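You operate a simulated robot arm through the tools that you are given. There is no shell and no other tool. Be economical: measure what you need, move in short steps, check, and stop when the job is done.

Carry out the task below with a simulated robot arm. There is one attempt and no reset: what you move stays moved.

TASK
Take the red vase and put it on the plate on the dining table. Then on the dining table, set the cream bowl inside the teal one. Then stack the green marble column from the dining table on top of the white marble column.
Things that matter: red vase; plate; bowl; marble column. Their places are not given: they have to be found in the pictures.

It is judged by the outcome, as a careful person would: the job done as asked, and still so three seconds after it is handed in. It fails if anything else is knocked over, pushed out of place, dropped, spilled or broken.

THE ROBOT
A 7-joint arm with a two-finger parallel gripper, fixed in place. Base frame: the origin is at the foot of the arm, x ahead of it, y to its left, z up; the work surface is at about z = 0. Lengths are in mm, angles in rad, forces in N, time in s.
With the tool pointing down near the work surface it reaches from about 220 to 580 mm from the base axis. Its first joint turns from -1.152 to 1.152 rad. Payload 2.5 kg.
Tool frame: the origin (TCP) lies between the finger pads and is the grasp point; the fingertips stand 23 mm ahead of it; z points along the fingers, y is the line along which they close. The gripper opens to 94 mm. The fingers are 38 mm wide and 10 mm thick; the gripper's body (54 by 96 mm) begins 39 mm behind the TCP.
Orientation is told as [roll, pitch, yaw] about the base's x, y, z axes, in that order, counted from this pose: with the fingers straight down and closing along the base's y, the tool's x points along the base's -x, its y along +y and its z along -z.

THE INTERFACE
- The arm moves only by the tool nudge_tool. Its argument "increments" is a list of rows, each a list of 7 numbers: the shift along the base's x, y, z in mm, then the turn, a rotation vector about the base's x, y, z in rad, then the closure, from 0 (fully open) to 1 (shut). In form: [[tx, ty, tz, rx, ry, rz, hand], ...]. A call has 1 to 20 rows; each row is the pose to reach, as a shift and turn from the pose commanded when the call began. A row lasts 0.2 s, in which the tool goes at most 50 mm and 0.15 rad; a call with a longer step from one row to the next is refused whole, and so is a gripper value outside its range. A pose out of reach is approached as far as the arm can. The call stops where the force on the tool passes 40 N (or 10 N more than at its start, if that is more) or the arm is blocked; 0.2 s more then pass. The fingers move at their own pace (about 108 mm/s each) and stop on an object; they squeeze with about 24 N. The grip force told is the motor's: it shows also when the fingers shut on nothing. Time passes only in rows, and 0.2 s behind the last, so rows that repeat a pose let the fingers close. It gives the time, the measured TCP pose, the force on the tool (base axes), the opening and the grip force at its end, in the units of the frame above (readings bear some noise), and new pictures: "pictures" is both (left out), scene, wrist or none.
- Cameras (640 x 400 px; columns grow to the right, rows downward): "scene" is fixed at [119.2, -407.7, 534.8]; the picture's right is [0.83, -0.56, 0.00], its down [-0.36, -0.53, -0.77] and it looks along [0.43, 0.63, -0.64] (base axes); focal length 220 px, centre (320, 200). "wrist" rides on the gripper at [-39, 0, -44] in the tool frame; the picture's right is [0.00, -1.00, 0.00], its down [0.97, 0.00, -0.24] and it looks along [0.24, 0.00, 0.97] (tool axes); focal length 218 px, centre (320, 200).
- measure_at(camera, pixels): for up to 12 pixels [column, row] of the newest picture of that camera ("zoom" is the newest enlarged one), the place [x, y, z] in the base frame of the surface seen there, good to about 2 mm. No time passes.
- zoom(camera, box): a new picture of the part [left, top, right, bottom] of that camera's present view, enlarged. No time passes.
- hand_in(): hands the job in; it is judged then, once.

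Work in short steps. Measure before you move; look again where a grasp or a placing could have gone wrong, and mend it. You have 80 turns and 120 pictures in all, the two below and enlarged ones among them. Open the gripper and draw the arm clear of the work before you hand the job in, unless the task says otherwise; then end with one line.

The tools are called after ">>>" as name(argument=value, ...) on one line, values as JSON. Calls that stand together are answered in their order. nudge_tool: Moves the arm, as the interface text tells. Its arguments: {"type":"object","properties":{"increments":{"type":"array"},"pictures":{"type":"string","enum":["both","scene","wrist","none"]}},"required":["increments"]} The other tools are called the same way: measure_at (camera, pixels) gives the place of the surface under pixels of a picture; zoom (camera, box) takes an enlarged picture of a part of a camera's view; hand_in () hands the job in.

At the start:

```text
clock: 0.0
eef_pos: [354.1, 220.2, 386.9]
tcp_rot: [-0.001, -0.001, 0.0]
ft_force: [-0.4, -0.1, 0.0]
grip_width: 94.1
grasp_force: 0.1
```

scene: 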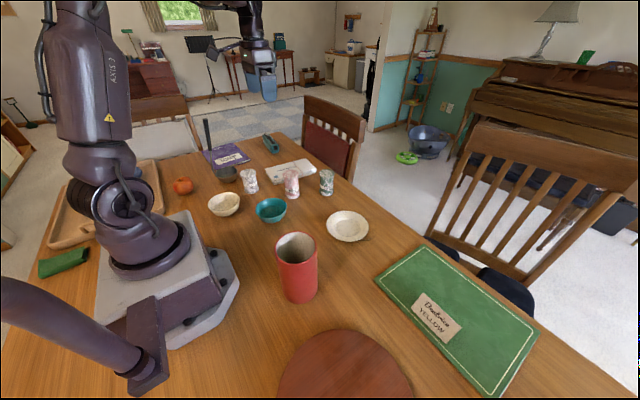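
wrist: 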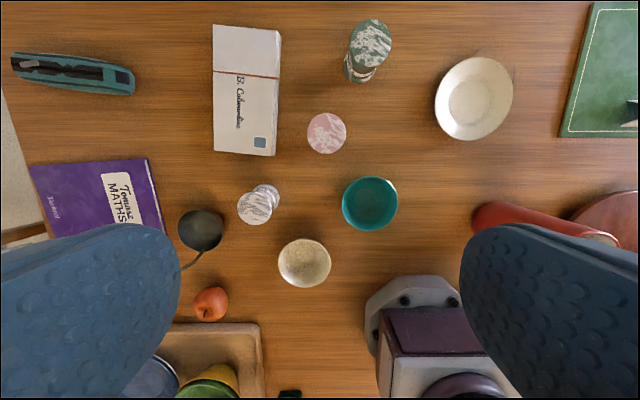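

The scene shows the red vase near (297,267), plate (347,226), cream bowl (224,204), teal bowl (271,210), and columns at (250,180), (291,183) and (326,183). I'll enlarge both views and measure.

>>> zoom(camera="scene", box=[190, 150, 390, 310])

>>> measure_at(camera="scene", pixels=[[297, 236], [297, 261], [276, 247], [318, 247], [299, 302], [297, 280], [347, 226], [328, 224], [368, 228], [347, 211], [347, 241], [297, 248]])

>>> measure_at(camera="wrist", pixels=[[304, 263], [279, 263], [330, 263], [304, 241], [304, 286], [370, 203], [343, 203], [397, 203], [370, 178], [370, 229], [255, 207], [371, 44]])

```text
2.50 times, centred on (290, 230) of scene
```

zoom: 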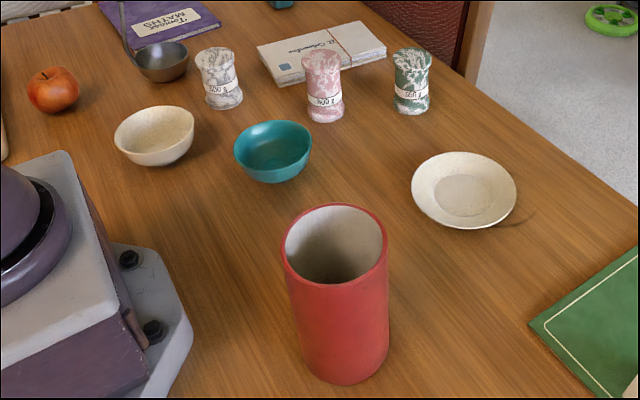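

```text
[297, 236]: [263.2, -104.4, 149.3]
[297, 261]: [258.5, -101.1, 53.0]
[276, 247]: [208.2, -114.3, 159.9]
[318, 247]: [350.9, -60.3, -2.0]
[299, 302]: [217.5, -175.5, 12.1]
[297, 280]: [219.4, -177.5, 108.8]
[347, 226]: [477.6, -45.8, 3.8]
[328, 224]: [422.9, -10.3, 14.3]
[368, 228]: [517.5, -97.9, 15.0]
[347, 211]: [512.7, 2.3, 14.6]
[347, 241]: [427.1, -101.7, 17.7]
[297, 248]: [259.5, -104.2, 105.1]
```

```text
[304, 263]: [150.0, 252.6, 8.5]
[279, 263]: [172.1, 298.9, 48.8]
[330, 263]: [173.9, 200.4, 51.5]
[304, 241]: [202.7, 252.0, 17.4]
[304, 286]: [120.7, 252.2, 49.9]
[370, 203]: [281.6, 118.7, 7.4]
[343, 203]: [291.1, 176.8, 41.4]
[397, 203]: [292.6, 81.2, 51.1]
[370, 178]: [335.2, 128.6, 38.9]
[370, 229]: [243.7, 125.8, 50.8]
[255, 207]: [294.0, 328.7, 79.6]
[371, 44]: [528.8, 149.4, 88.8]
```

The vase is wide compared with the 94 mm opening, so I'll measure its rim accurately, along with the column tops and labels.

>>> measure_at(camera="zoom", pixels=[[335, 205], [284, 245], [386, 245], [335, 281], [300, 216], [370, 216], [298, 273], [372, 273], [335, 340], [310, 340], [365, 340], [345, 383]])

>>> measure_at(camera="zoom", pixels=[[214, 55], [198, 58], [232, 58], [321, 58], [304, 60], [340, 60], [412, 56], [395, 58], [430, 58], [412, 90], [222, 88], [325, 100]])

>>> measure_at(camera="zoom", pixels=[[463, 195], [463, 154], [413, 185], [515, 190], [463, 227], [463, 180], [430, 165], [500, 165], [430, 215], [500, 218], [440, 195], [485, 195]])

>>> zoom(camera="wrist", box=[220, 0, 420, 125])

>>> zoom(camera="wrist", box=[220, 165, 420, 290])

```text
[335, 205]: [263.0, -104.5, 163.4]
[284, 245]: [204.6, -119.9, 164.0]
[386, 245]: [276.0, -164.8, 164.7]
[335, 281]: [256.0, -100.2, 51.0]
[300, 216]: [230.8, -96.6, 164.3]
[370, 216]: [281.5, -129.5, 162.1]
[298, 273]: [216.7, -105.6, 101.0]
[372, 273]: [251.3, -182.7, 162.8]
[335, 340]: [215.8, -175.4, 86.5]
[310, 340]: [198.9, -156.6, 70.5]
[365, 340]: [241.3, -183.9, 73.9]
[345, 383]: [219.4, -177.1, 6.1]
```

```text
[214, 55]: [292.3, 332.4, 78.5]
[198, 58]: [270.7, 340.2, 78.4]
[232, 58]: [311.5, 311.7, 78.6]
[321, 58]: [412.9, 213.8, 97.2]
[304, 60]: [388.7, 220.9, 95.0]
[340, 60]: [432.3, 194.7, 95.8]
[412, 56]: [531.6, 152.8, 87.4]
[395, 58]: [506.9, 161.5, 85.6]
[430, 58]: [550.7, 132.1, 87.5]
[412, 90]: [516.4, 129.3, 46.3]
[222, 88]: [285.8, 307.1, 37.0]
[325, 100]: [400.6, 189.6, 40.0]
```

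```text
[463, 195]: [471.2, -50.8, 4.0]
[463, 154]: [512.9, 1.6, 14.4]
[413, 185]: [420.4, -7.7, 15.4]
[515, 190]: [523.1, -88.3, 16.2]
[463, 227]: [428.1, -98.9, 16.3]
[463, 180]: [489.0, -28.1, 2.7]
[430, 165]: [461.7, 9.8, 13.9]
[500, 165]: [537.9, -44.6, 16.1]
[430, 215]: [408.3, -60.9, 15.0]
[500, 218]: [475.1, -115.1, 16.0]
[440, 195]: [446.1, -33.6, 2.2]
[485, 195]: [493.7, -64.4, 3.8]
```

```text
3.20 times, centred on (320, 62) of wrist
```

zoom: 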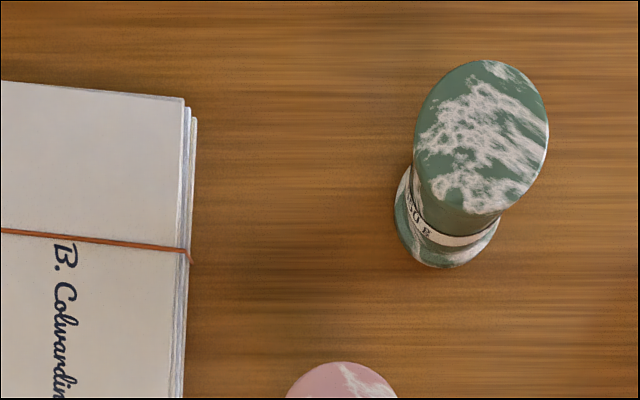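

```text
3.20 times, centred on (320, 228) of wrist
```

zoom: 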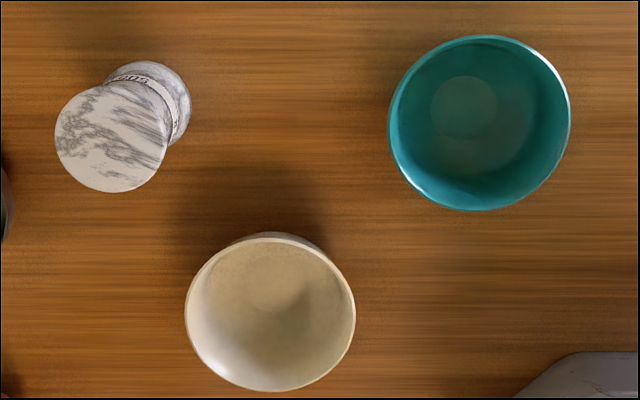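

The vase rim fits a circle centred near (240, -140), about 87 mm across and 164 mm high. A grasp across the full diameter should fit. I'll move above it and look.

>>> nudge_tool(increments=[[-14, -45, 0, 0, 0, 0, 0], [-28, -90, 0, 0, 0, 0, 0], [-42, -135, 0, 0, 0, 0, 0], [-56, -180, 0, 0, 0, 0, 0], [-70, -225, 0, 0, 0, 0, 0], [-84, -270, 0, 0, 0, 0, 0], [-98, -315, 0, 0, 0, 0, 0], [-114, -360, 0, 0, 0, 0, 0], [-114, -360, -40, 0, 0, 0, 0], [-114, -360, -80, 0, 0, 0, 0], [-114, -360, -80, 0, 0, 0, 0]])

```text
clock: 2.4
eef_pos: [238.8, -141.6, 307.2]
tcp_rot: [-0.002, -0.001, 0.0]
ft_force: [0.6, 1.3, 0.2]
grip_width: 93.6
grasp_force: 0.0
```

scene: 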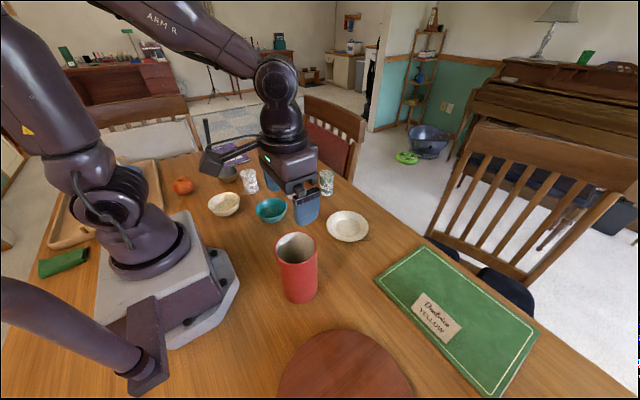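
wrist: 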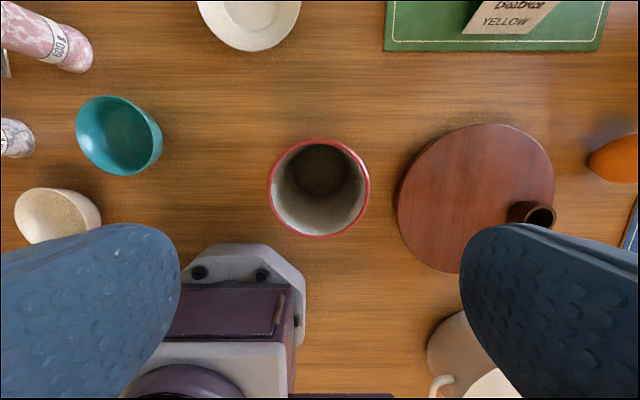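

The vase is centred at wrist (319,188). I'll measure its rim from here.

>>> measure_at(camera="wrist", pixels=[[270, 188], [368, 188], [319, 140], [319, 236], [284, 154], [354, 154], [284, 222], [354, 222]])

```text
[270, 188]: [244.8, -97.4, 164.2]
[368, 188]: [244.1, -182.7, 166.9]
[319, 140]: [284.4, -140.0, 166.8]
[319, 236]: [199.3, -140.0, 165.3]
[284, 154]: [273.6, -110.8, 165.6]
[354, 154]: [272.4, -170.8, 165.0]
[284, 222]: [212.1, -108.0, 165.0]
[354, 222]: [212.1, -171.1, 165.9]
```

Centre (242, -140), diameter about 86. I'll descend slowly to TCP z≈142.

>>> nudge_tool(increments=[[2, 0, -40, 0, 0, 0, 0], [2, 0, -80, 0, 0, 0, 0], [2, 0, -105, 0, 0, 0, 0], [2, 0, -112, 0, 0, 0, 0], [2, 0, -112, 0, 0, 0, 0]])

```text
clock: 3.6
eef_pos: [241.0, -139.5, 195.0]
tcp_rot: [0.0, 0.0, -0.001]
ft_force: [-0.2, 0.3, 0.2]
grip_width: 94.1
grasp_force: 0.0
```

scene: 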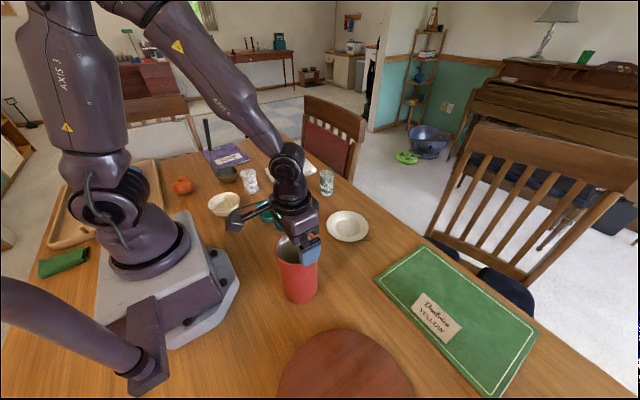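
wrist: 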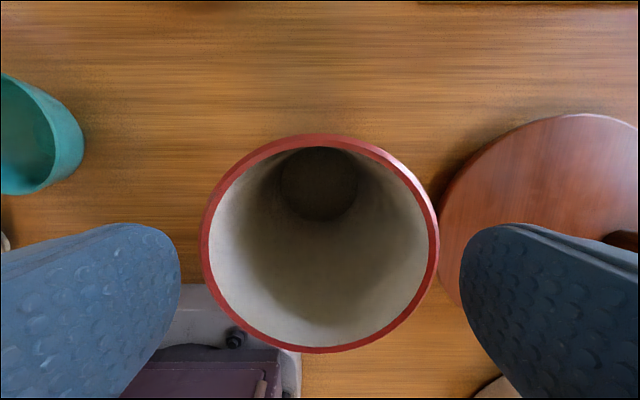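

The vase spans columns 202 to 438, centred at 320, which is right between the fingers. I continue down and close.

>>> nudge_tool(increments=[[0, 0, -10, 0, 0, 0, 0], [0, 0, -20, 0, 0, 0, 0], [0, 0, -30, 0, 0, 0, 0], [0, 0, -40, 0, 0, 0, 0], [0, 0, -52, 0, 0, 0, 0], [0, 0, -52, 0, 0, 0, 0], [0, 0, -52, 0, 0, 0, 1], [0, 0, -52, 0, 0, 0, 1], [0, 0, -52, 0, 0, 0, 1]], pictures="wrist")

```text
clock: 5.6
eef_pos: [240.6, -139.9, 145.0]
tcp_rot: [-0.001, 0.001, 0.0]
ft_force: [-0.3, 0.0, 0.2]
grip_width: 85.5
grasp_force: 24.0
```

wrist: 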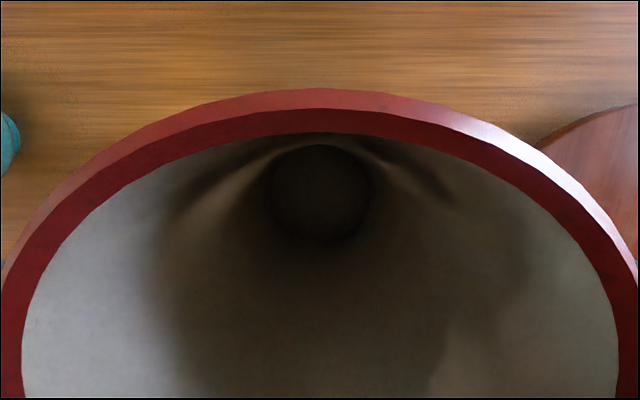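

Gripped at 85.5 mm. I'll lift and carry it to the plate centre, about (471, -50).

>>> nudge_tool(increments=[[0, 0, 15, 0, 0, 0, 1], [0, 0, 35, 0, 0, 0, 1], [0, 0, 60, 0, 0, 0, 1], [29, 11, 60, 0, 0, 0, 1], [62, 24, 60, 0, 0, 0, 1], [95, 37, 60, 0, 0, 0, 1], [128, 50, 60, 0, 0, 0, 1], [161, 62, 60, 0, 0, 0, 1], [194, 75, 60, 0, 0, 0, 1], [215, 84, 60, 0, 0, 0, 1], [229, 89, 60, 0, 0, 0, 1], [229, 89, 60, 0, 0, 0, 1]])

```text
clock: 8.2
eef_pos: [469.3, -50.7, 203.7]
tcp_rot: [-0.002, 0.0, 0.0]
ft_force: [-0.3, 0.2, -4.1]
grip_width: 85.4
grasp_force: 24.0
```

scene: 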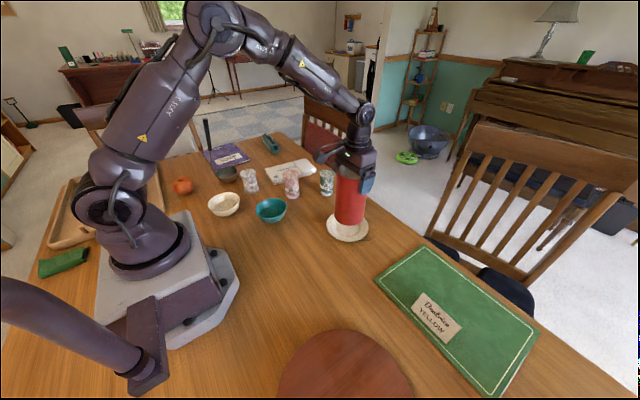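
wrist: 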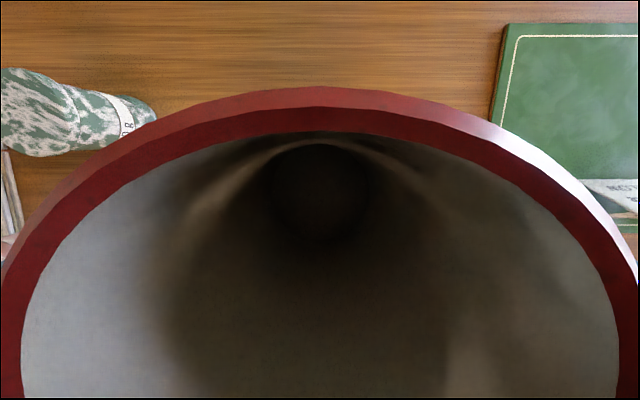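

The vase is over the plate and straight. I lower it to just above the plate.

>>> nudge_tool(increments=[[0, 0, -15, 0, 0, 0, 1], [0, 0, -30, 0, 0, 0, 1], [0, 0, -40, 0, 0, 0, 1], [0, 0, -44, 0, 0, 0, 1], [0, 0, -44, 0, 0, 0, 1]], pictures="none")

>>> zoom(camera="scene", box=[300, 150, 400, 250])

```text
clock: 9.4
eef_pos: [471.1, -50.7, 157.9]
tcp_rot: [0.001, 0.0, 0.001]
ft_force: [0.2, -0.2, -4.2]
grip_width: 85.2
grasp_force: 24.3
```

```text
4.00 times, centred on (350, 200) of scene
```

zoom: 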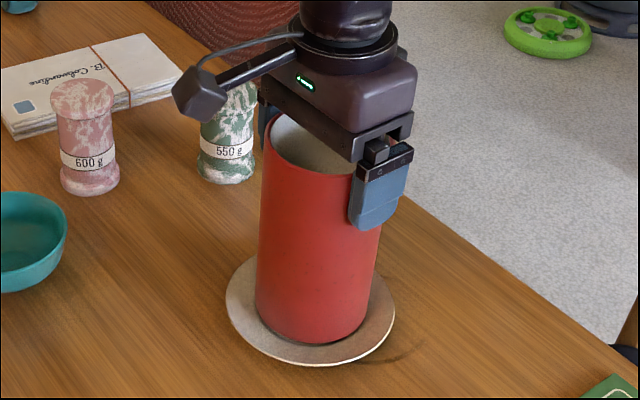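

The vase looks centred. I lower it in small steps and watch the force.

>>> nudge_tool(increments=[[0, 0, -1.5, 0, 0, 0, 1], [0, 0, -3, 0, 0, 0, 1], [0, 0, -4.5, 0, 0, 0, 1], [0, 0, -6, 0, 0, 0, 1]], pictures="none")

```text
clock: 10.4
eef_pos: [470.3, -51.6, 153.1]
tcp_rot: [0.002, -0.001, -0.001]
ft_force: [0.7, -1.5, -3.6]
grip_width: 85.6
grasp_force: 24.0
```

>>> nudge_tool(increments=[[0, 0, -1, 0, 0, 0, 1], [0, 0, -2, 0, 0, 0, 1], [0, 0, -3, 0, 0, 0, 1], [0, 0, -3, 0, 0, 0, 1]], pictures="none")

```text
clock: 11.4
eef_pos: [469.0, -51.8, 149.2]
tcp_rot: [0.001, 0.0, -0.001]
ft_force: [-0.1, -0.2, -4.5]
grip_width: 85.4
grasp_force: 24.0
```

>>> nudge_tool(increments=[[0, 0, -1, 0, 0, 0, 1], [0, 0, -2, 0, 0, 0, 1], [0, 0, -3, 0, 0, 0, 1], [0, 0, -3, 0, 0, 0, 1]], pictures="none")

```text
clock: 12.4
eef_pos: [471.2, -51.9, 147.9]
tcp_rot: [-0.003, -0.002, 0.0]
ft_force: [-6.1, 3.6, 13.3]
grip_width: 85.5
grasp_force: 24.4
```

Contact at 13 N. I ease up 0.5 mm, open, and look before withdrawing.

>>> nudge_tool(increments=[[0, 0, 0.5, 0, 0, 0, 1], [0, 0, 0.5, 0, 0, 0, 0.05], [0, 0, 0.5, 0, 0, 0, 0], [0, 0, 0.5, 0, 0, 0, 0]], pictures="none")

>>> zoom(camera="scene", box=[300, 150, 400, 250])

```text
clock: 13.4
eef_pos: [470.4, -51.3, 148.0]
tcp_rot: [-0.002, -0.001, 0.001]
ft_force: [0.1, -0.6, 0.0]
grip_width: 93.9
grasp_force: 0.1
```

```text
4.00 times, centred on (350, 200) of scene
```

zoom: 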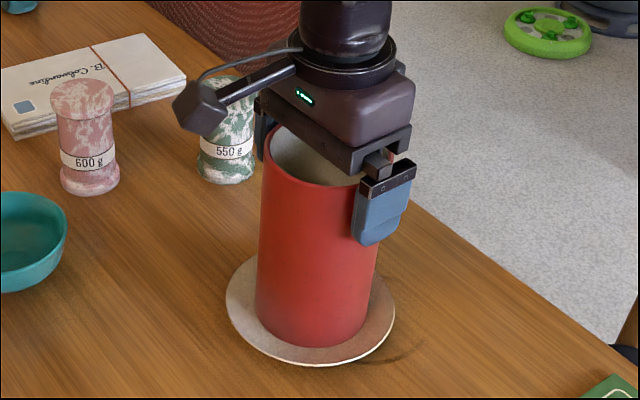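

The vase stands. I withdraw straight up slowly.

>>> nudge_tool(increments=[[0, 0, 10, 0, 0, 0, 0], [0, 0, 22, 0, 0, 0, 0], [0, 0, 36, 0, 0, 0, 0], [0, 0, 50, 0, 0, 0, 0], [0, 0, 90, 0, 0, 0, 0], [0, 0, 130, 0, 0, 0, 0], [0, 0, 160, 0, 0, 0, 0], [0, 0, 160, 0, 0, 0, 0]])

```text
clock: 15.2
eef_pos: [470.7, -50.4, 308.0]
tcp_rot: [0.0, -0.001, -0.001]
ft_force: [-0.9, -0.5, -0.8]
grip_width: 94.0
grasp_force: 0.1
```

scene: 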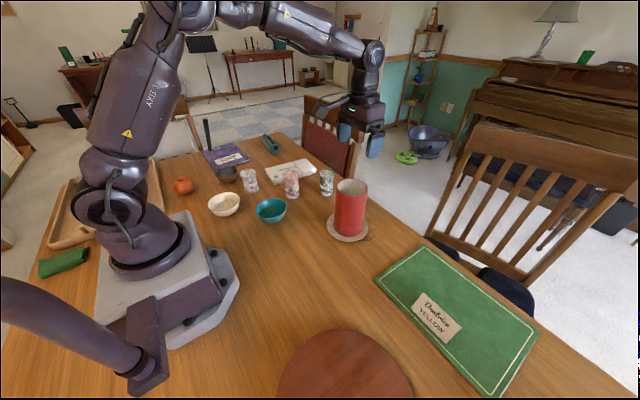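
wrist: 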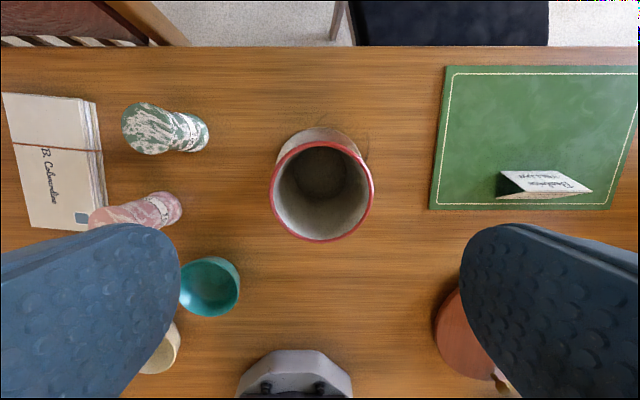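

The vase sits on the plate. Next I move above the bowls to measure them.

>>> nudge_tool(increments=[[-30, 30, 0, 0, 0, 0, 0], [-60, 60, 0, 0, 0, 0, 0], [-90, 90, 0, 0, 0, 0, 0], [-120, 120, 0, 0, 0, 0, 0], [-150, 150, 0, 0, 0, 0, 0], [-180, 180, 0, 0, 0, 0, 0], [-210, 210, -15, 0, 0, 0, 0], [-241, 240, -30, 0, 0, 0, 0], [-241, 240, -50, 0, 0, 0, 0], [-241, 240, -50, 0, 0, 0, 0]])

```text
clock: 17.4
eef_pos: [230.4, 190.2, 258.7]
tcp_rot: [0.001, 0.001, 0.0]
ft_force: [-0.1, 0.6, 0.0]
grip_width: 94.2
grasp_force: 0.1
```

scene: 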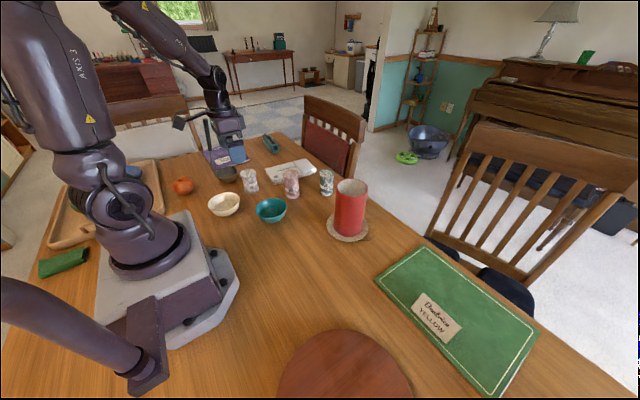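
wrist: 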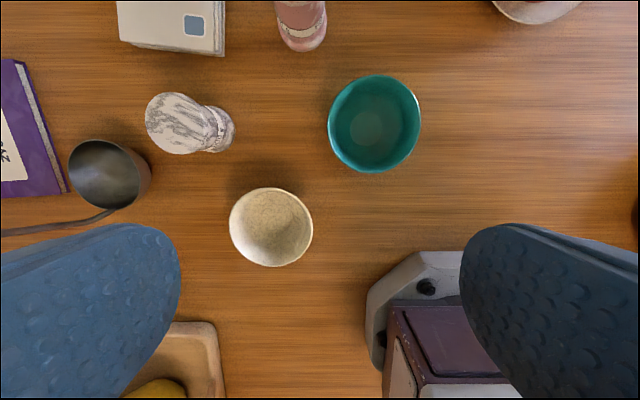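

>>> measure_at(camera="wrist", pixels=[[232, 226], [310, 226], [271, 190], [271, 263], [244, 200], [298, 200], [244, 253], [298, 253], [271, 232], [271, 215], [271, 245], [285, 230]])

>>> measure_at(camera="wrist", pixels=[[330, 124], [418, 124], [374, 79], [374, 170], [344, 92], [404, 92], [344, 156], [404, 156], [366, 127], [366, 110], [366, 145], [350, 127]])

>>> zoom(camera="wrist", box=[220, 70, 430, 280])

>>> zoom(camera="scene", box=[195, 165, 305, 235])

```text
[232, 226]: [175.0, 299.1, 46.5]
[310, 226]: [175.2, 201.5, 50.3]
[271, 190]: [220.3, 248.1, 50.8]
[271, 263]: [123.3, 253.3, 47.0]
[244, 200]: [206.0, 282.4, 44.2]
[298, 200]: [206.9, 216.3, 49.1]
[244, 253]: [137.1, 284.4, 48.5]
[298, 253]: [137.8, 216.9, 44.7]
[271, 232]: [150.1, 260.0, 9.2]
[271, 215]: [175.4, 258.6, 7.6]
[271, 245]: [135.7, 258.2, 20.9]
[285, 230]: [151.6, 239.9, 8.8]
```

```text
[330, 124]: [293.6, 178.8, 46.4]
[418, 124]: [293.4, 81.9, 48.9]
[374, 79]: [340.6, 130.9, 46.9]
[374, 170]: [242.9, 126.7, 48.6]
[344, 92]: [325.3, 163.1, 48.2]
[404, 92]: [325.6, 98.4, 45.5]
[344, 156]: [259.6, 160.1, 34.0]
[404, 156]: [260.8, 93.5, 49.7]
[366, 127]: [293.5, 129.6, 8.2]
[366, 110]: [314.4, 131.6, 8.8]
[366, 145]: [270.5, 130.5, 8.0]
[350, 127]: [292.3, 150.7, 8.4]
```

```text
1.90 times, centred on (325, 175) of wrist
```

zoom: 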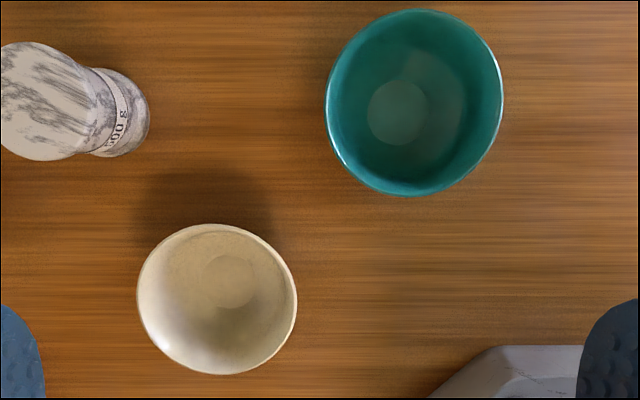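

```text
5.71 times, centred on (250, 200) of scene
```

zoom: 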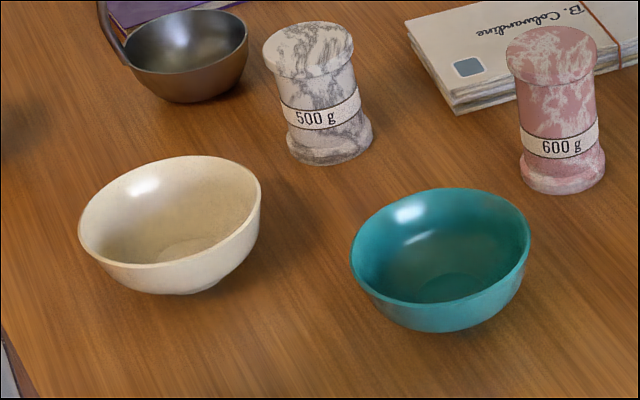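

Both bowls have rims about 98 mm across and 49 mm high. The cream one is centred at (172, 250) and the teal one at (292, 130). The bowl is wider than the opening, so I must pinch the rim. I'll measure the cream wall profile to match its slope.

>>> zoom(camera="wrist", box=[225, 180, 317, 272])

>>> measure_at(camera="wrist", pixels=[[262, 236], [259, 239], [256, 242], [254, 244], [252, 246], [250, 248], [249, 249], [247, 251], [246, 252], [245, 253], [244, 254], [243, 255]])

>>> measure_at(camera="wrist", pixels=[[372, 140], [372, 145], [372, 150], [372, 154], [372, 158], [372, 161], [372, 164], [372, 166], [372, 168], [350, 90], [340, 105], [332, 120]])

```text
4.35 times, centred on (271, 226) of wrist
```

zoom: 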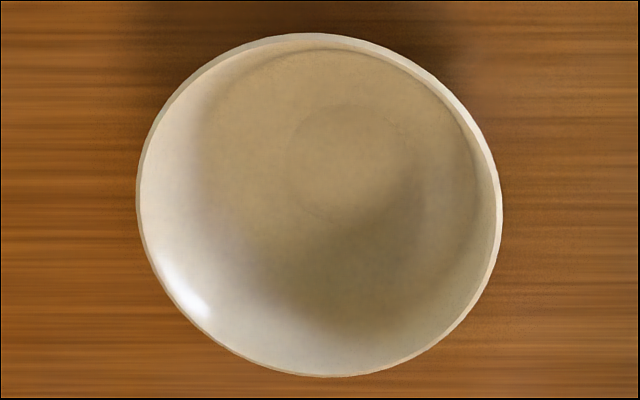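

```text
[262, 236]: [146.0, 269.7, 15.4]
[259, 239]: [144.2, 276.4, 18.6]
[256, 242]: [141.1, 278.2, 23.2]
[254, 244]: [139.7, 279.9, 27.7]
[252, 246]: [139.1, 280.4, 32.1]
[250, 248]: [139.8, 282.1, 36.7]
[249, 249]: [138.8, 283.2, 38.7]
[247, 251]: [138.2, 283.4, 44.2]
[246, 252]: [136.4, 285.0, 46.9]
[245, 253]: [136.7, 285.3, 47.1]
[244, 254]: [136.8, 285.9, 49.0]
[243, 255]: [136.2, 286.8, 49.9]
```

```text
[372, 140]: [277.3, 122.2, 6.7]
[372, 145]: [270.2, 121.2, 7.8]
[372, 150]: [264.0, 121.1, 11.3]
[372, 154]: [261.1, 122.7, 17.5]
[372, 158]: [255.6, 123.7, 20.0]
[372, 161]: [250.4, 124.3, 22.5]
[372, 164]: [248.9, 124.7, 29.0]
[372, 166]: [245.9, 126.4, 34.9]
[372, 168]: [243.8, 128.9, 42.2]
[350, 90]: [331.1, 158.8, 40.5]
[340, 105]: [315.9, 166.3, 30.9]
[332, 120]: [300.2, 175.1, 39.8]
```

Near its rim the cream wall leans only about 0.2 rad. I'll pinch it on its (+x, -y) side with the tool yawed 45° and tilted to match. First I'll hover above that point with the gripper partly open.

>>> nudge_tool(increments=[[-4, 4, -20, 0.0316, 0.0131, 0.1305, 0.2], [-8, 9, -40, 0.0632, 0.0262, 0.261, 0.4], [-12, 13, -60, 0.0948, 0.0393, 0.3915, 0.57], [-16, 18, -80, 0.1264, 0.0523, 0.522, 0.57], [-20, 22, -100, 0.158, 0.0654, 0.6524, 0.57], [-23.3, 26.2, -120, 0.1896, 0.0785, 0.7829, 0.57], [-23.3, 26.2, -137.5, 0.1896, 0.0785, 0.7829, 0.57], [-23.3, 26.2, -137.5, 0.1896, 0.0785, 0.7829, 0.57]])

>>> zoom(camera="scene", box=[170, 140, 310, 240])

```text
clock: 19.2
eef_pos: [206.5, 214.0, 120.2]
tcp_rot: [0.201, 0.0, 0.785]
ft_force: [-0.1, 0.0, 0.7]
grip_width: 40.5
grasp_force: 0.0
```

scene: 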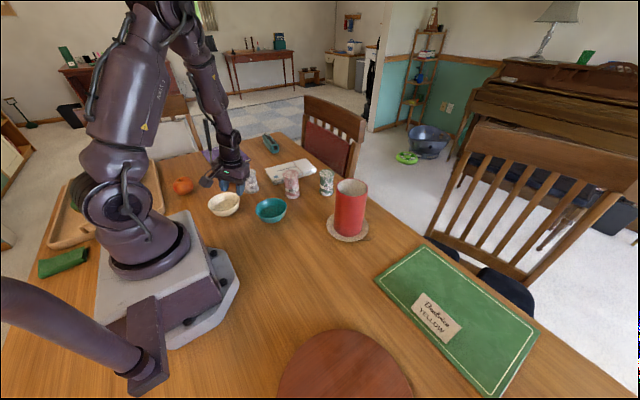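
wrist: 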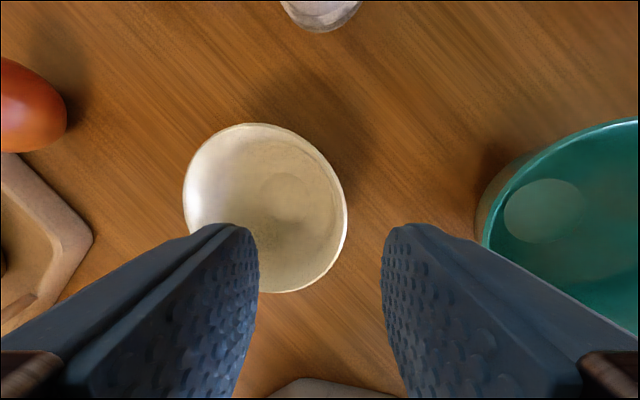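

```text
4.00 times, centred on (240, 190) of scene
```

zoom: 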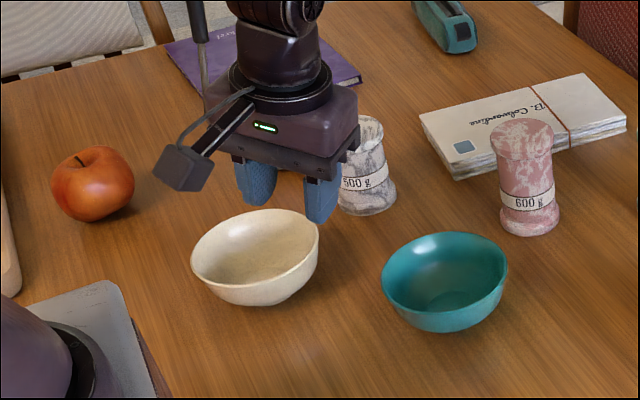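

The tilt matches well. I check the rim and then descend.

>>> measure_at(camera="wrist", pixels=[[346, 212], [345, 200], [345, 225], [185, 200], [262, 125], [270, 291], [340, 190], [340, 240]])

>>> nudge_tool(increments=[[0, 0, -20, 0, 0, 0, 0.57], [0, 0, -40, 0, 0, 0, 0.57], [0, 0, -52, 0, 0, 0, 0.57], [0, 0, -61, 0, 0, 0, 0.57], [0, 0, -61, 0, 0, 0, 0.57]])

>>> zoom(camera="scene", box=[190, 150, 270, 220])

```text
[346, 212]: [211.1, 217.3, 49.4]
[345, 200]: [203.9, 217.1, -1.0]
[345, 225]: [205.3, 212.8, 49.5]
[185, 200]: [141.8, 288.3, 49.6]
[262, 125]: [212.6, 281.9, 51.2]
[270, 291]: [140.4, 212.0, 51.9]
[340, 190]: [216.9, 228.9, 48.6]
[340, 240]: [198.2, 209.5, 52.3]
```

```text
clock: 20.4
eef_pos: [205.5, 214.4, 59.6]
tcp_rot: [0.201, -0.001, 0.786]
ft_force: [0.2, 0.7, -0.8]
grip_width: 40.3
grasp_force: 0.0
```

scene: 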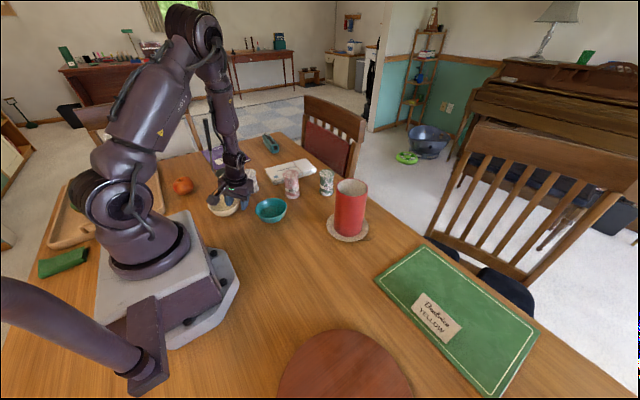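
wrist: 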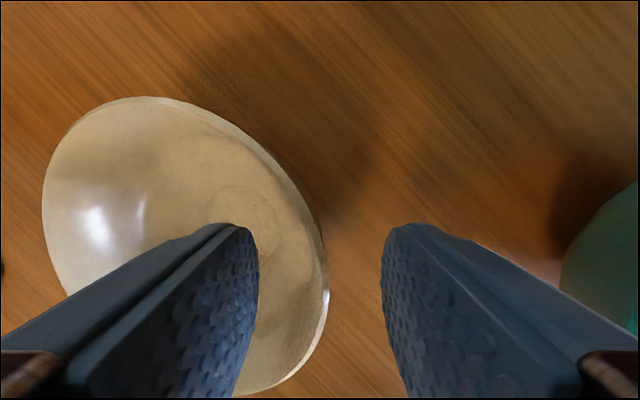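

```text
5.71 times, centred on (230, 185) of scene
```

zoom: 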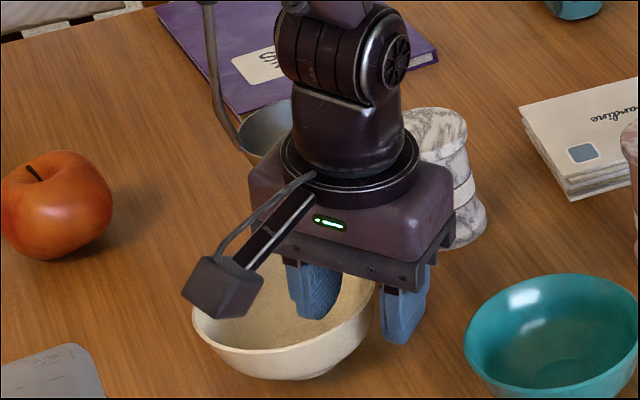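

The rim sits between the fingers, at about column 326. I close gently.

>>> nudge_tool(increments=[[0, 0, 0, 0, 0, 0, 0.7], [0, 0, 0, 0, 0, 0, 0.8], [0, 0, 0, 0, 0, 0, 0.88], [0, 0, 0, 0, 0, 0, 1], [0, 0, 0, 0, 0, 0, 1]])

>>> zoom(camera="scene", box=[190, 150, 270, 220])

```text
clock: 21.6
eef_pos: [204.8, 214.5, 60.6]
tcp_rot: [0.199, 0.002, 0.785]
ft_force: [-3.8, 1.0, 13.1]
grip_width: 13.6
grasp_force: 24.4
```

scene: 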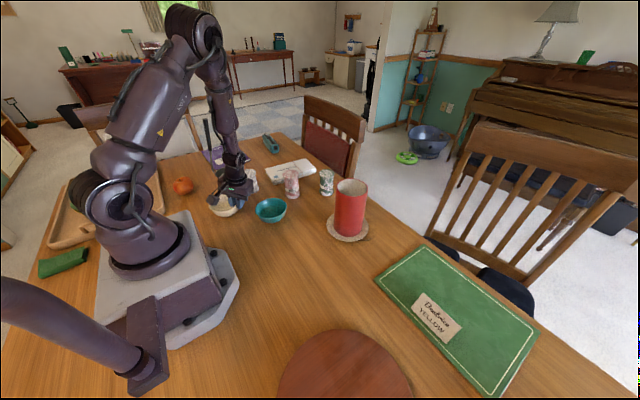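
wrist: 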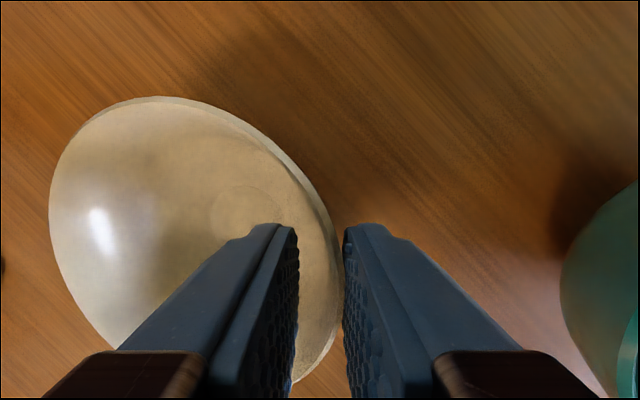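

```text
5.71 times, centred on (230, 185) of scene
```

zoom: 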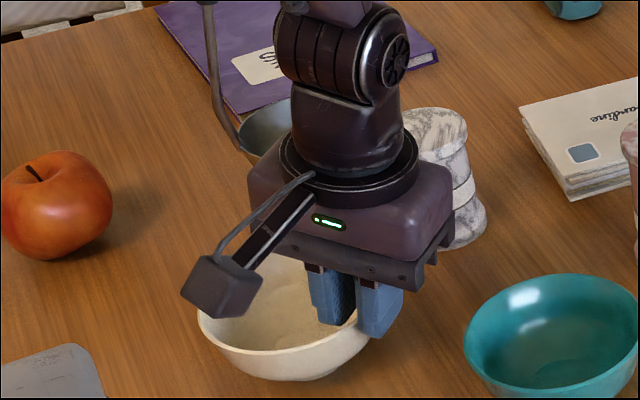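

Gripped at 13.6 mm. I lift 40 mm and check.

>>> nudge_tool(increments=[[0, 0, 5, 0, 0, 0, 1], [0, 0, 12, 0, 0, 0, 1], [0, 0, 25, 0, 0, 0, 1], [0, 0, 40, 0, 0, 0, 1], [0, 0, 40, 0, 0, 0, 1]])

>>> zoom(camera="scene", box=[190, 140, 280, 220])

```text
clock: 22.8
eef_pos: [206.3, 214.6, 100.8]
tcp_rot: [0.201, 0.001, 0.786]
ft_force: [0.6, 0.3, -1.2]
grip_width: 10.7
grasp_force: 23.7
```

scene: 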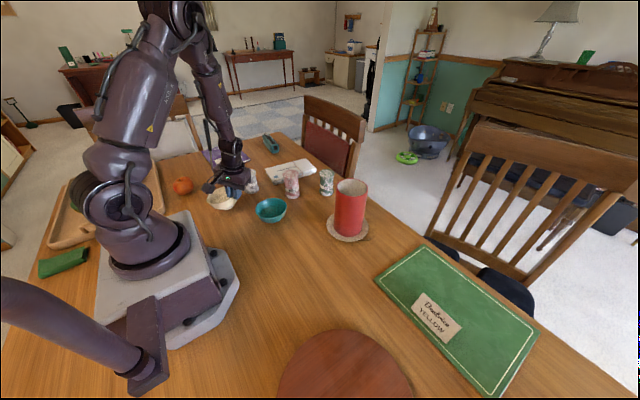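
wrist: 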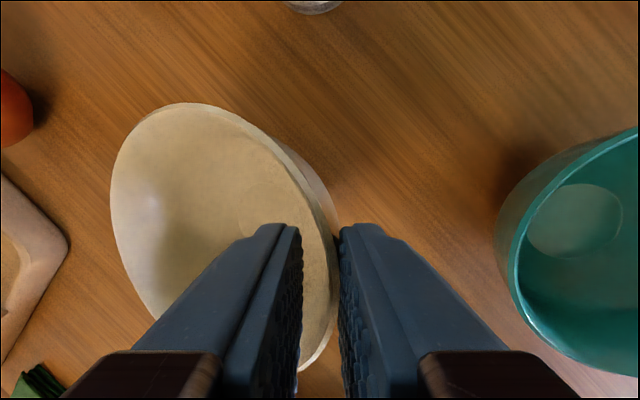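

```text
5.00 times, centred on (235, 180) of scene
```

zoom: 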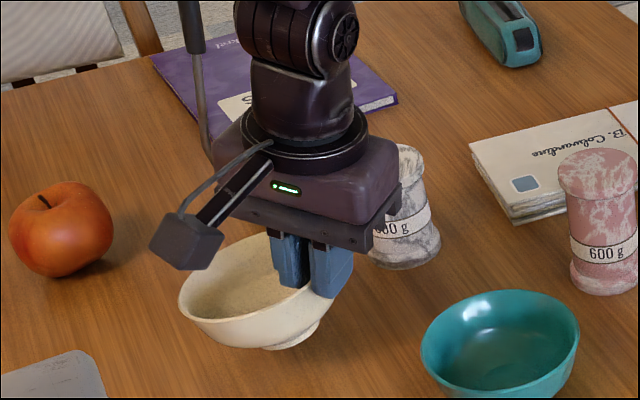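

The bowl has drooped a little. I measure its rim to find the tilt.

>>> measure_at(camera="wrist", pixels=[[113, 175], [118, 155], [140, 120], [185, 104], [230, 115], [270, 145], [300, 180], [325, 225], [130, 270], [155, 316], [318, 350], [332, 300]])

>>> measure_at(camera="zoom", pixels=[[181, 295], [190, 270], [215, 248], [250, 235], [184, 310], [215, 330], [250, 322], [300, 300]])

```text
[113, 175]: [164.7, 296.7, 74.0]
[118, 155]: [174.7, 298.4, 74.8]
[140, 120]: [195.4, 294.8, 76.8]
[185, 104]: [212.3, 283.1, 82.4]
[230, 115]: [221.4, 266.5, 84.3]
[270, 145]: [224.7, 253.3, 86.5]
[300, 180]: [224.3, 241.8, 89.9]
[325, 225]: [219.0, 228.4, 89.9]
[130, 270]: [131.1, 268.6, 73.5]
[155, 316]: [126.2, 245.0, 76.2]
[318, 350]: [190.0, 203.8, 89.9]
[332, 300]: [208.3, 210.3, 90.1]
```

```text
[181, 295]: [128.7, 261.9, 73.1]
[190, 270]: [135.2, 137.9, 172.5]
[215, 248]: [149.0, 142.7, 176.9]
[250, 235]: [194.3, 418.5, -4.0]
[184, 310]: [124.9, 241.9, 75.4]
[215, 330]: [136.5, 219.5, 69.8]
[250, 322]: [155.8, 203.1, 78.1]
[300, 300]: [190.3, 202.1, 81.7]
```

The rim droops about 0.17 rad away from the gripper. I'll raise it and tilt the tool another 0.17 rad to level the bowl.

>>> nudge_tool(increments=[[0, 0, 15, 0.04, 0.04, 0, 1], [0, 0, 30, 0.08, 0.08, 0, 1], [0, 0, 45, 0.121, 0.121, 0, 1], [0, 0, 45, 0.121, 0.121, 0, 1]])

>>> zoom(camera="scene", box=[190, 140, 280, 220])

```text
clock: 23.8
eef_pos: [205.3, 215.0, 145.4]
tcp_rot: [0.372, 0.0, 0.786]
ft_force: [0.5, 0.0, -1.5]
grip_width: 10.8
grasp_force: 23.7
```

scene: 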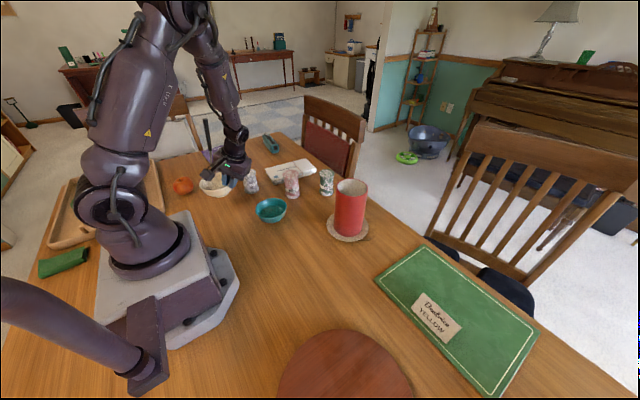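
wrist: 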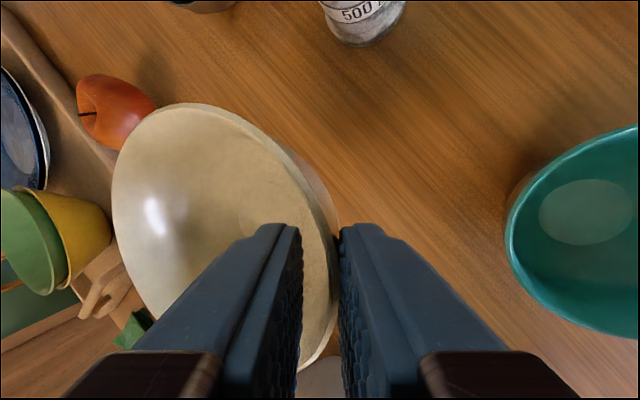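

```text
5.00 times, centred on (235, 180) of scene
```

zoom: 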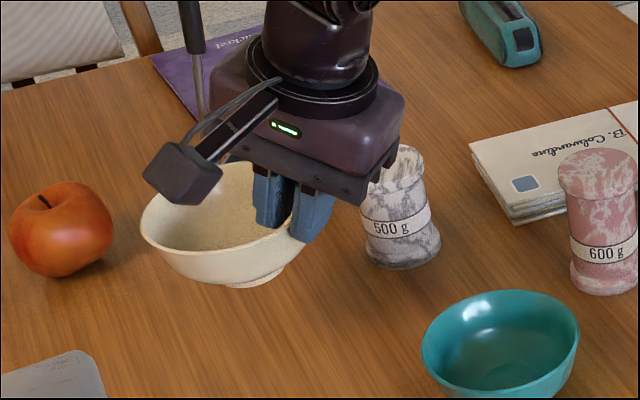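

>>> measure_at(camera="wrist", pixels=[[114, 175], [119, 155], [141, 121], [185, 105], [230, 116], [270, 146], [300, 181], [325, 225], [131, 270], [156, 316], [318, 350], [332, 300]])

```text
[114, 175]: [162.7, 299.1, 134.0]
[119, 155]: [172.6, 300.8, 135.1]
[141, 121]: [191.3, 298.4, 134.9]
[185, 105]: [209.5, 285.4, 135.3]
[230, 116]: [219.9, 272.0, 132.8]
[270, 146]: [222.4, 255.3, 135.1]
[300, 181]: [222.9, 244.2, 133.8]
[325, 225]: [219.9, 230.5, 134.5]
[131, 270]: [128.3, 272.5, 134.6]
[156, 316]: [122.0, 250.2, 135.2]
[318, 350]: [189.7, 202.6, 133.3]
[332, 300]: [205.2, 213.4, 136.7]
```

Now it is level, centred at (173.4, 250.6), with the rim at z≈134.7. I carry it over the teal bowl centre at (292.2, 130) and lower part way.

>>> nudge_tool(increments=[[20, -20, 0, 0, 0, 0, 1], [45, -45, 0, 0, 0, 0, 1], [70, -70, 0, 0, 0, 0, 1], [95, -97, 0, 0, 0, 0, 1], [118.8, -120.6, 0, 0, 0, 0, 1], [118.8, -120.6, -15, 0, 0, 0, 1], [118.8, -120.6, -25, 0, 0, 0, 1], [118.8, -120.6, -25, 0, 0, 0, 1]])

>>> zoom(camera="scene", box=[220, 150, 320, 230])

>>> measure_at(camera="wrist", pixels=[[114, 175], [119, 155], [141, 121], [185, 105], [230, 116], [270, 146], [300, 181], [325, 225], [131, 270], [156, 316], [318, 350], [332, 300]])

```text
clock: 25.6
eef_pos: [326.4, 93.4, 118.6]
tcp_rot: [0.37, 0.0, 0.785]
ft_force: [-1.0, 0.1, -1.6]
grip_width: 10.6
grasp_force: 24.0
```

scene: 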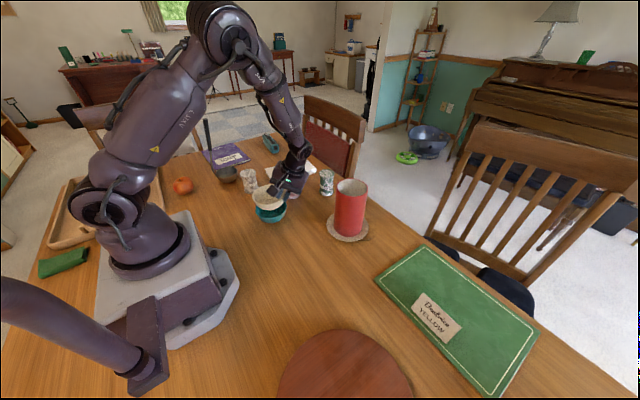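
wrist: 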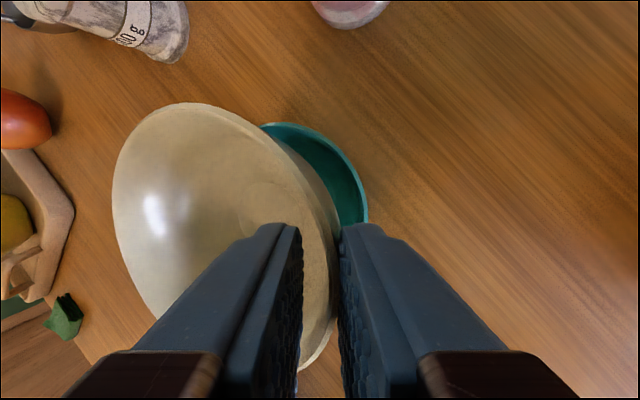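

```text
5.00 times, centred on (270, 190) of scene
```

zoom: 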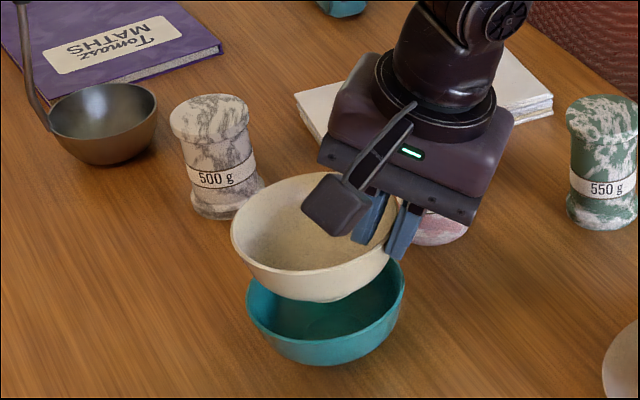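

```text
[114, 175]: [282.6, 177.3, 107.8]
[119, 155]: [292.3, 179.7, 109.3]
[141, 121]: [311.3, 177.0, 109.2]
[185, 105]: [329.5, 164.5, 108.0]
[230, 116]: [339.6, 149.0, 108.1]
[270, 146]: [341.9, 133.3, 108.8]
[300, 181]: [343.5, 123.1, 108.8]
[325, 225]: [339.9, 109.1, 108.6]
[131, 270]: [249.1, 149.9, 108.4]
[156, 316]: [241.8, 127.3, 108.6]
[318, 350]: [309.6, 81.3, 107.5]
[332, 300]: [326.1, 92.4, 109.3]
```

It is centred at about (292.8, 129.4) and level. I lower further, then creep.

>>> nudge_tool(increments=[[0, 0, -12, 0, 0, 0, 1], [0, 0, -24, 0, 0, 0, 1], [0, 0, -34, 0, 0, 0, 1], [0, 0, -37, 0, 0, 0, 1], [0, 0, -37, 0, 0, 0, 1]], pictures="none")

>>> zoom(camera="scene", box=[230, 165, 310, 230])

```text
clock: 26.8
eef_pos: [324.3, 92.2, 81.8]
tcp_rot: [0.371, 0.0, 0.783]
ft_force: [0.5, -1.0, -1.6]
grip_width: 10.3
grasp_force: 23.9
```

```text
6.15 times, centred on (270, 198) of scene
```

zoom: 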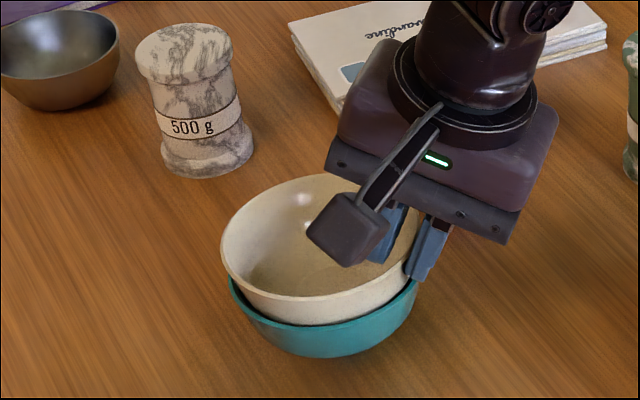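

>>> nudge_tool(increments=[[0, 0, -1, 0, 0, 0, 1], [0, 0, -2, 0, 0, 0, 1], [0, 0, -3, 0, 0, 0, 1], [0, 0, -4, 0, 0, 0, 1], [0, 0, -4, 0, 0, 0, 1]], pictures="none")

```text
clock: 28.0
eef_pos: [325.0, 94.7, 79.2]
tcp_rot: [0.372, 0.001, 0.784]
ft_force: [0.4, -0.2, -1.4]
grip_width: 10.6
grasp_force: 24.1
```

>>> nudge_tool(increments=[[0, 0, -1, 0, 0, 0, 1], [0, 0, -2, 0, 0, 0, 1], [0, 0, -3, 0, 0, 0, 1], [0, 0, -3, 0, 0, 0, 1]], pictures="none")

>>> zoom(camera="scene", box=[230, 165, 310, 230])

```text
clock: 29.0
eef_pos: [324.8, 94.1, 75.4]
tcp_rot: [0.373, -0.002, 0.786]
ft_force: [0.1, 3.1, 7.6]
grip_width: 10.7
grasp_force: 24.1
```

```text
6.15 times, centred on (270, 198) of scene
```

zoom: 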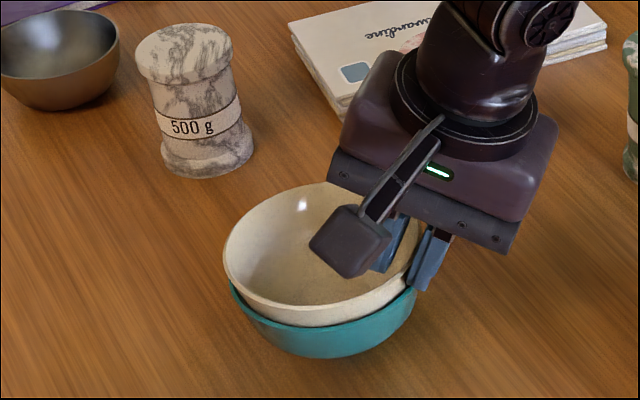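

Contact at about 9 N with the cream bowl seated. I open slowly and look.

>>> nudge_tool(increments=[[0, 0, 0, 0, 0, 0, 0.85], [0, 0, 0, 0, 0, 0, 0.75], [0, 0, 0, 0, 0, 0, 0.65], [0, 0, 0, 0, 0, 0, 0.65]], pictures="wrist")

>>> zoom(camera="scene", box=[230, 165, 310, 230])

```text
clock: 30.0
eef_pos: [325.3, 94.0, 75.2]
tcp_rot: [0.372, 0.0, 0.785]
ft_force: [-0.3, 1.1, -0.4]
grip_width: 32.9
grasp_force: 0.1
```

wrist: 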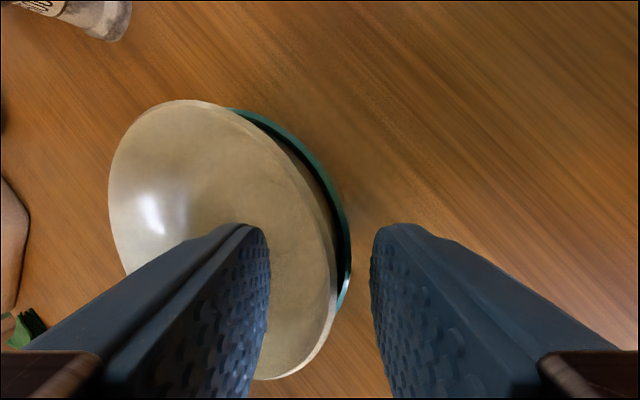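

```text
6.15 times, centred on (270, 198) of scene
```

zoom: 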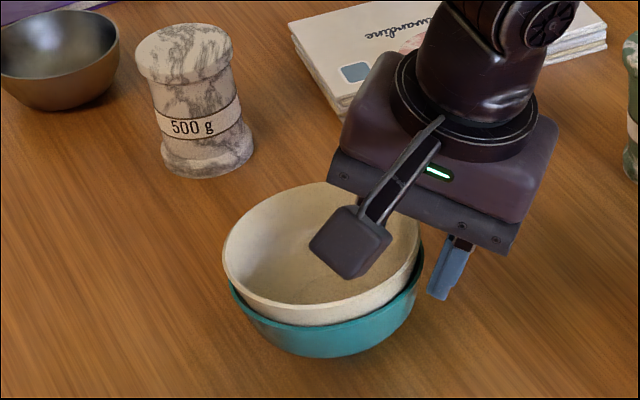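

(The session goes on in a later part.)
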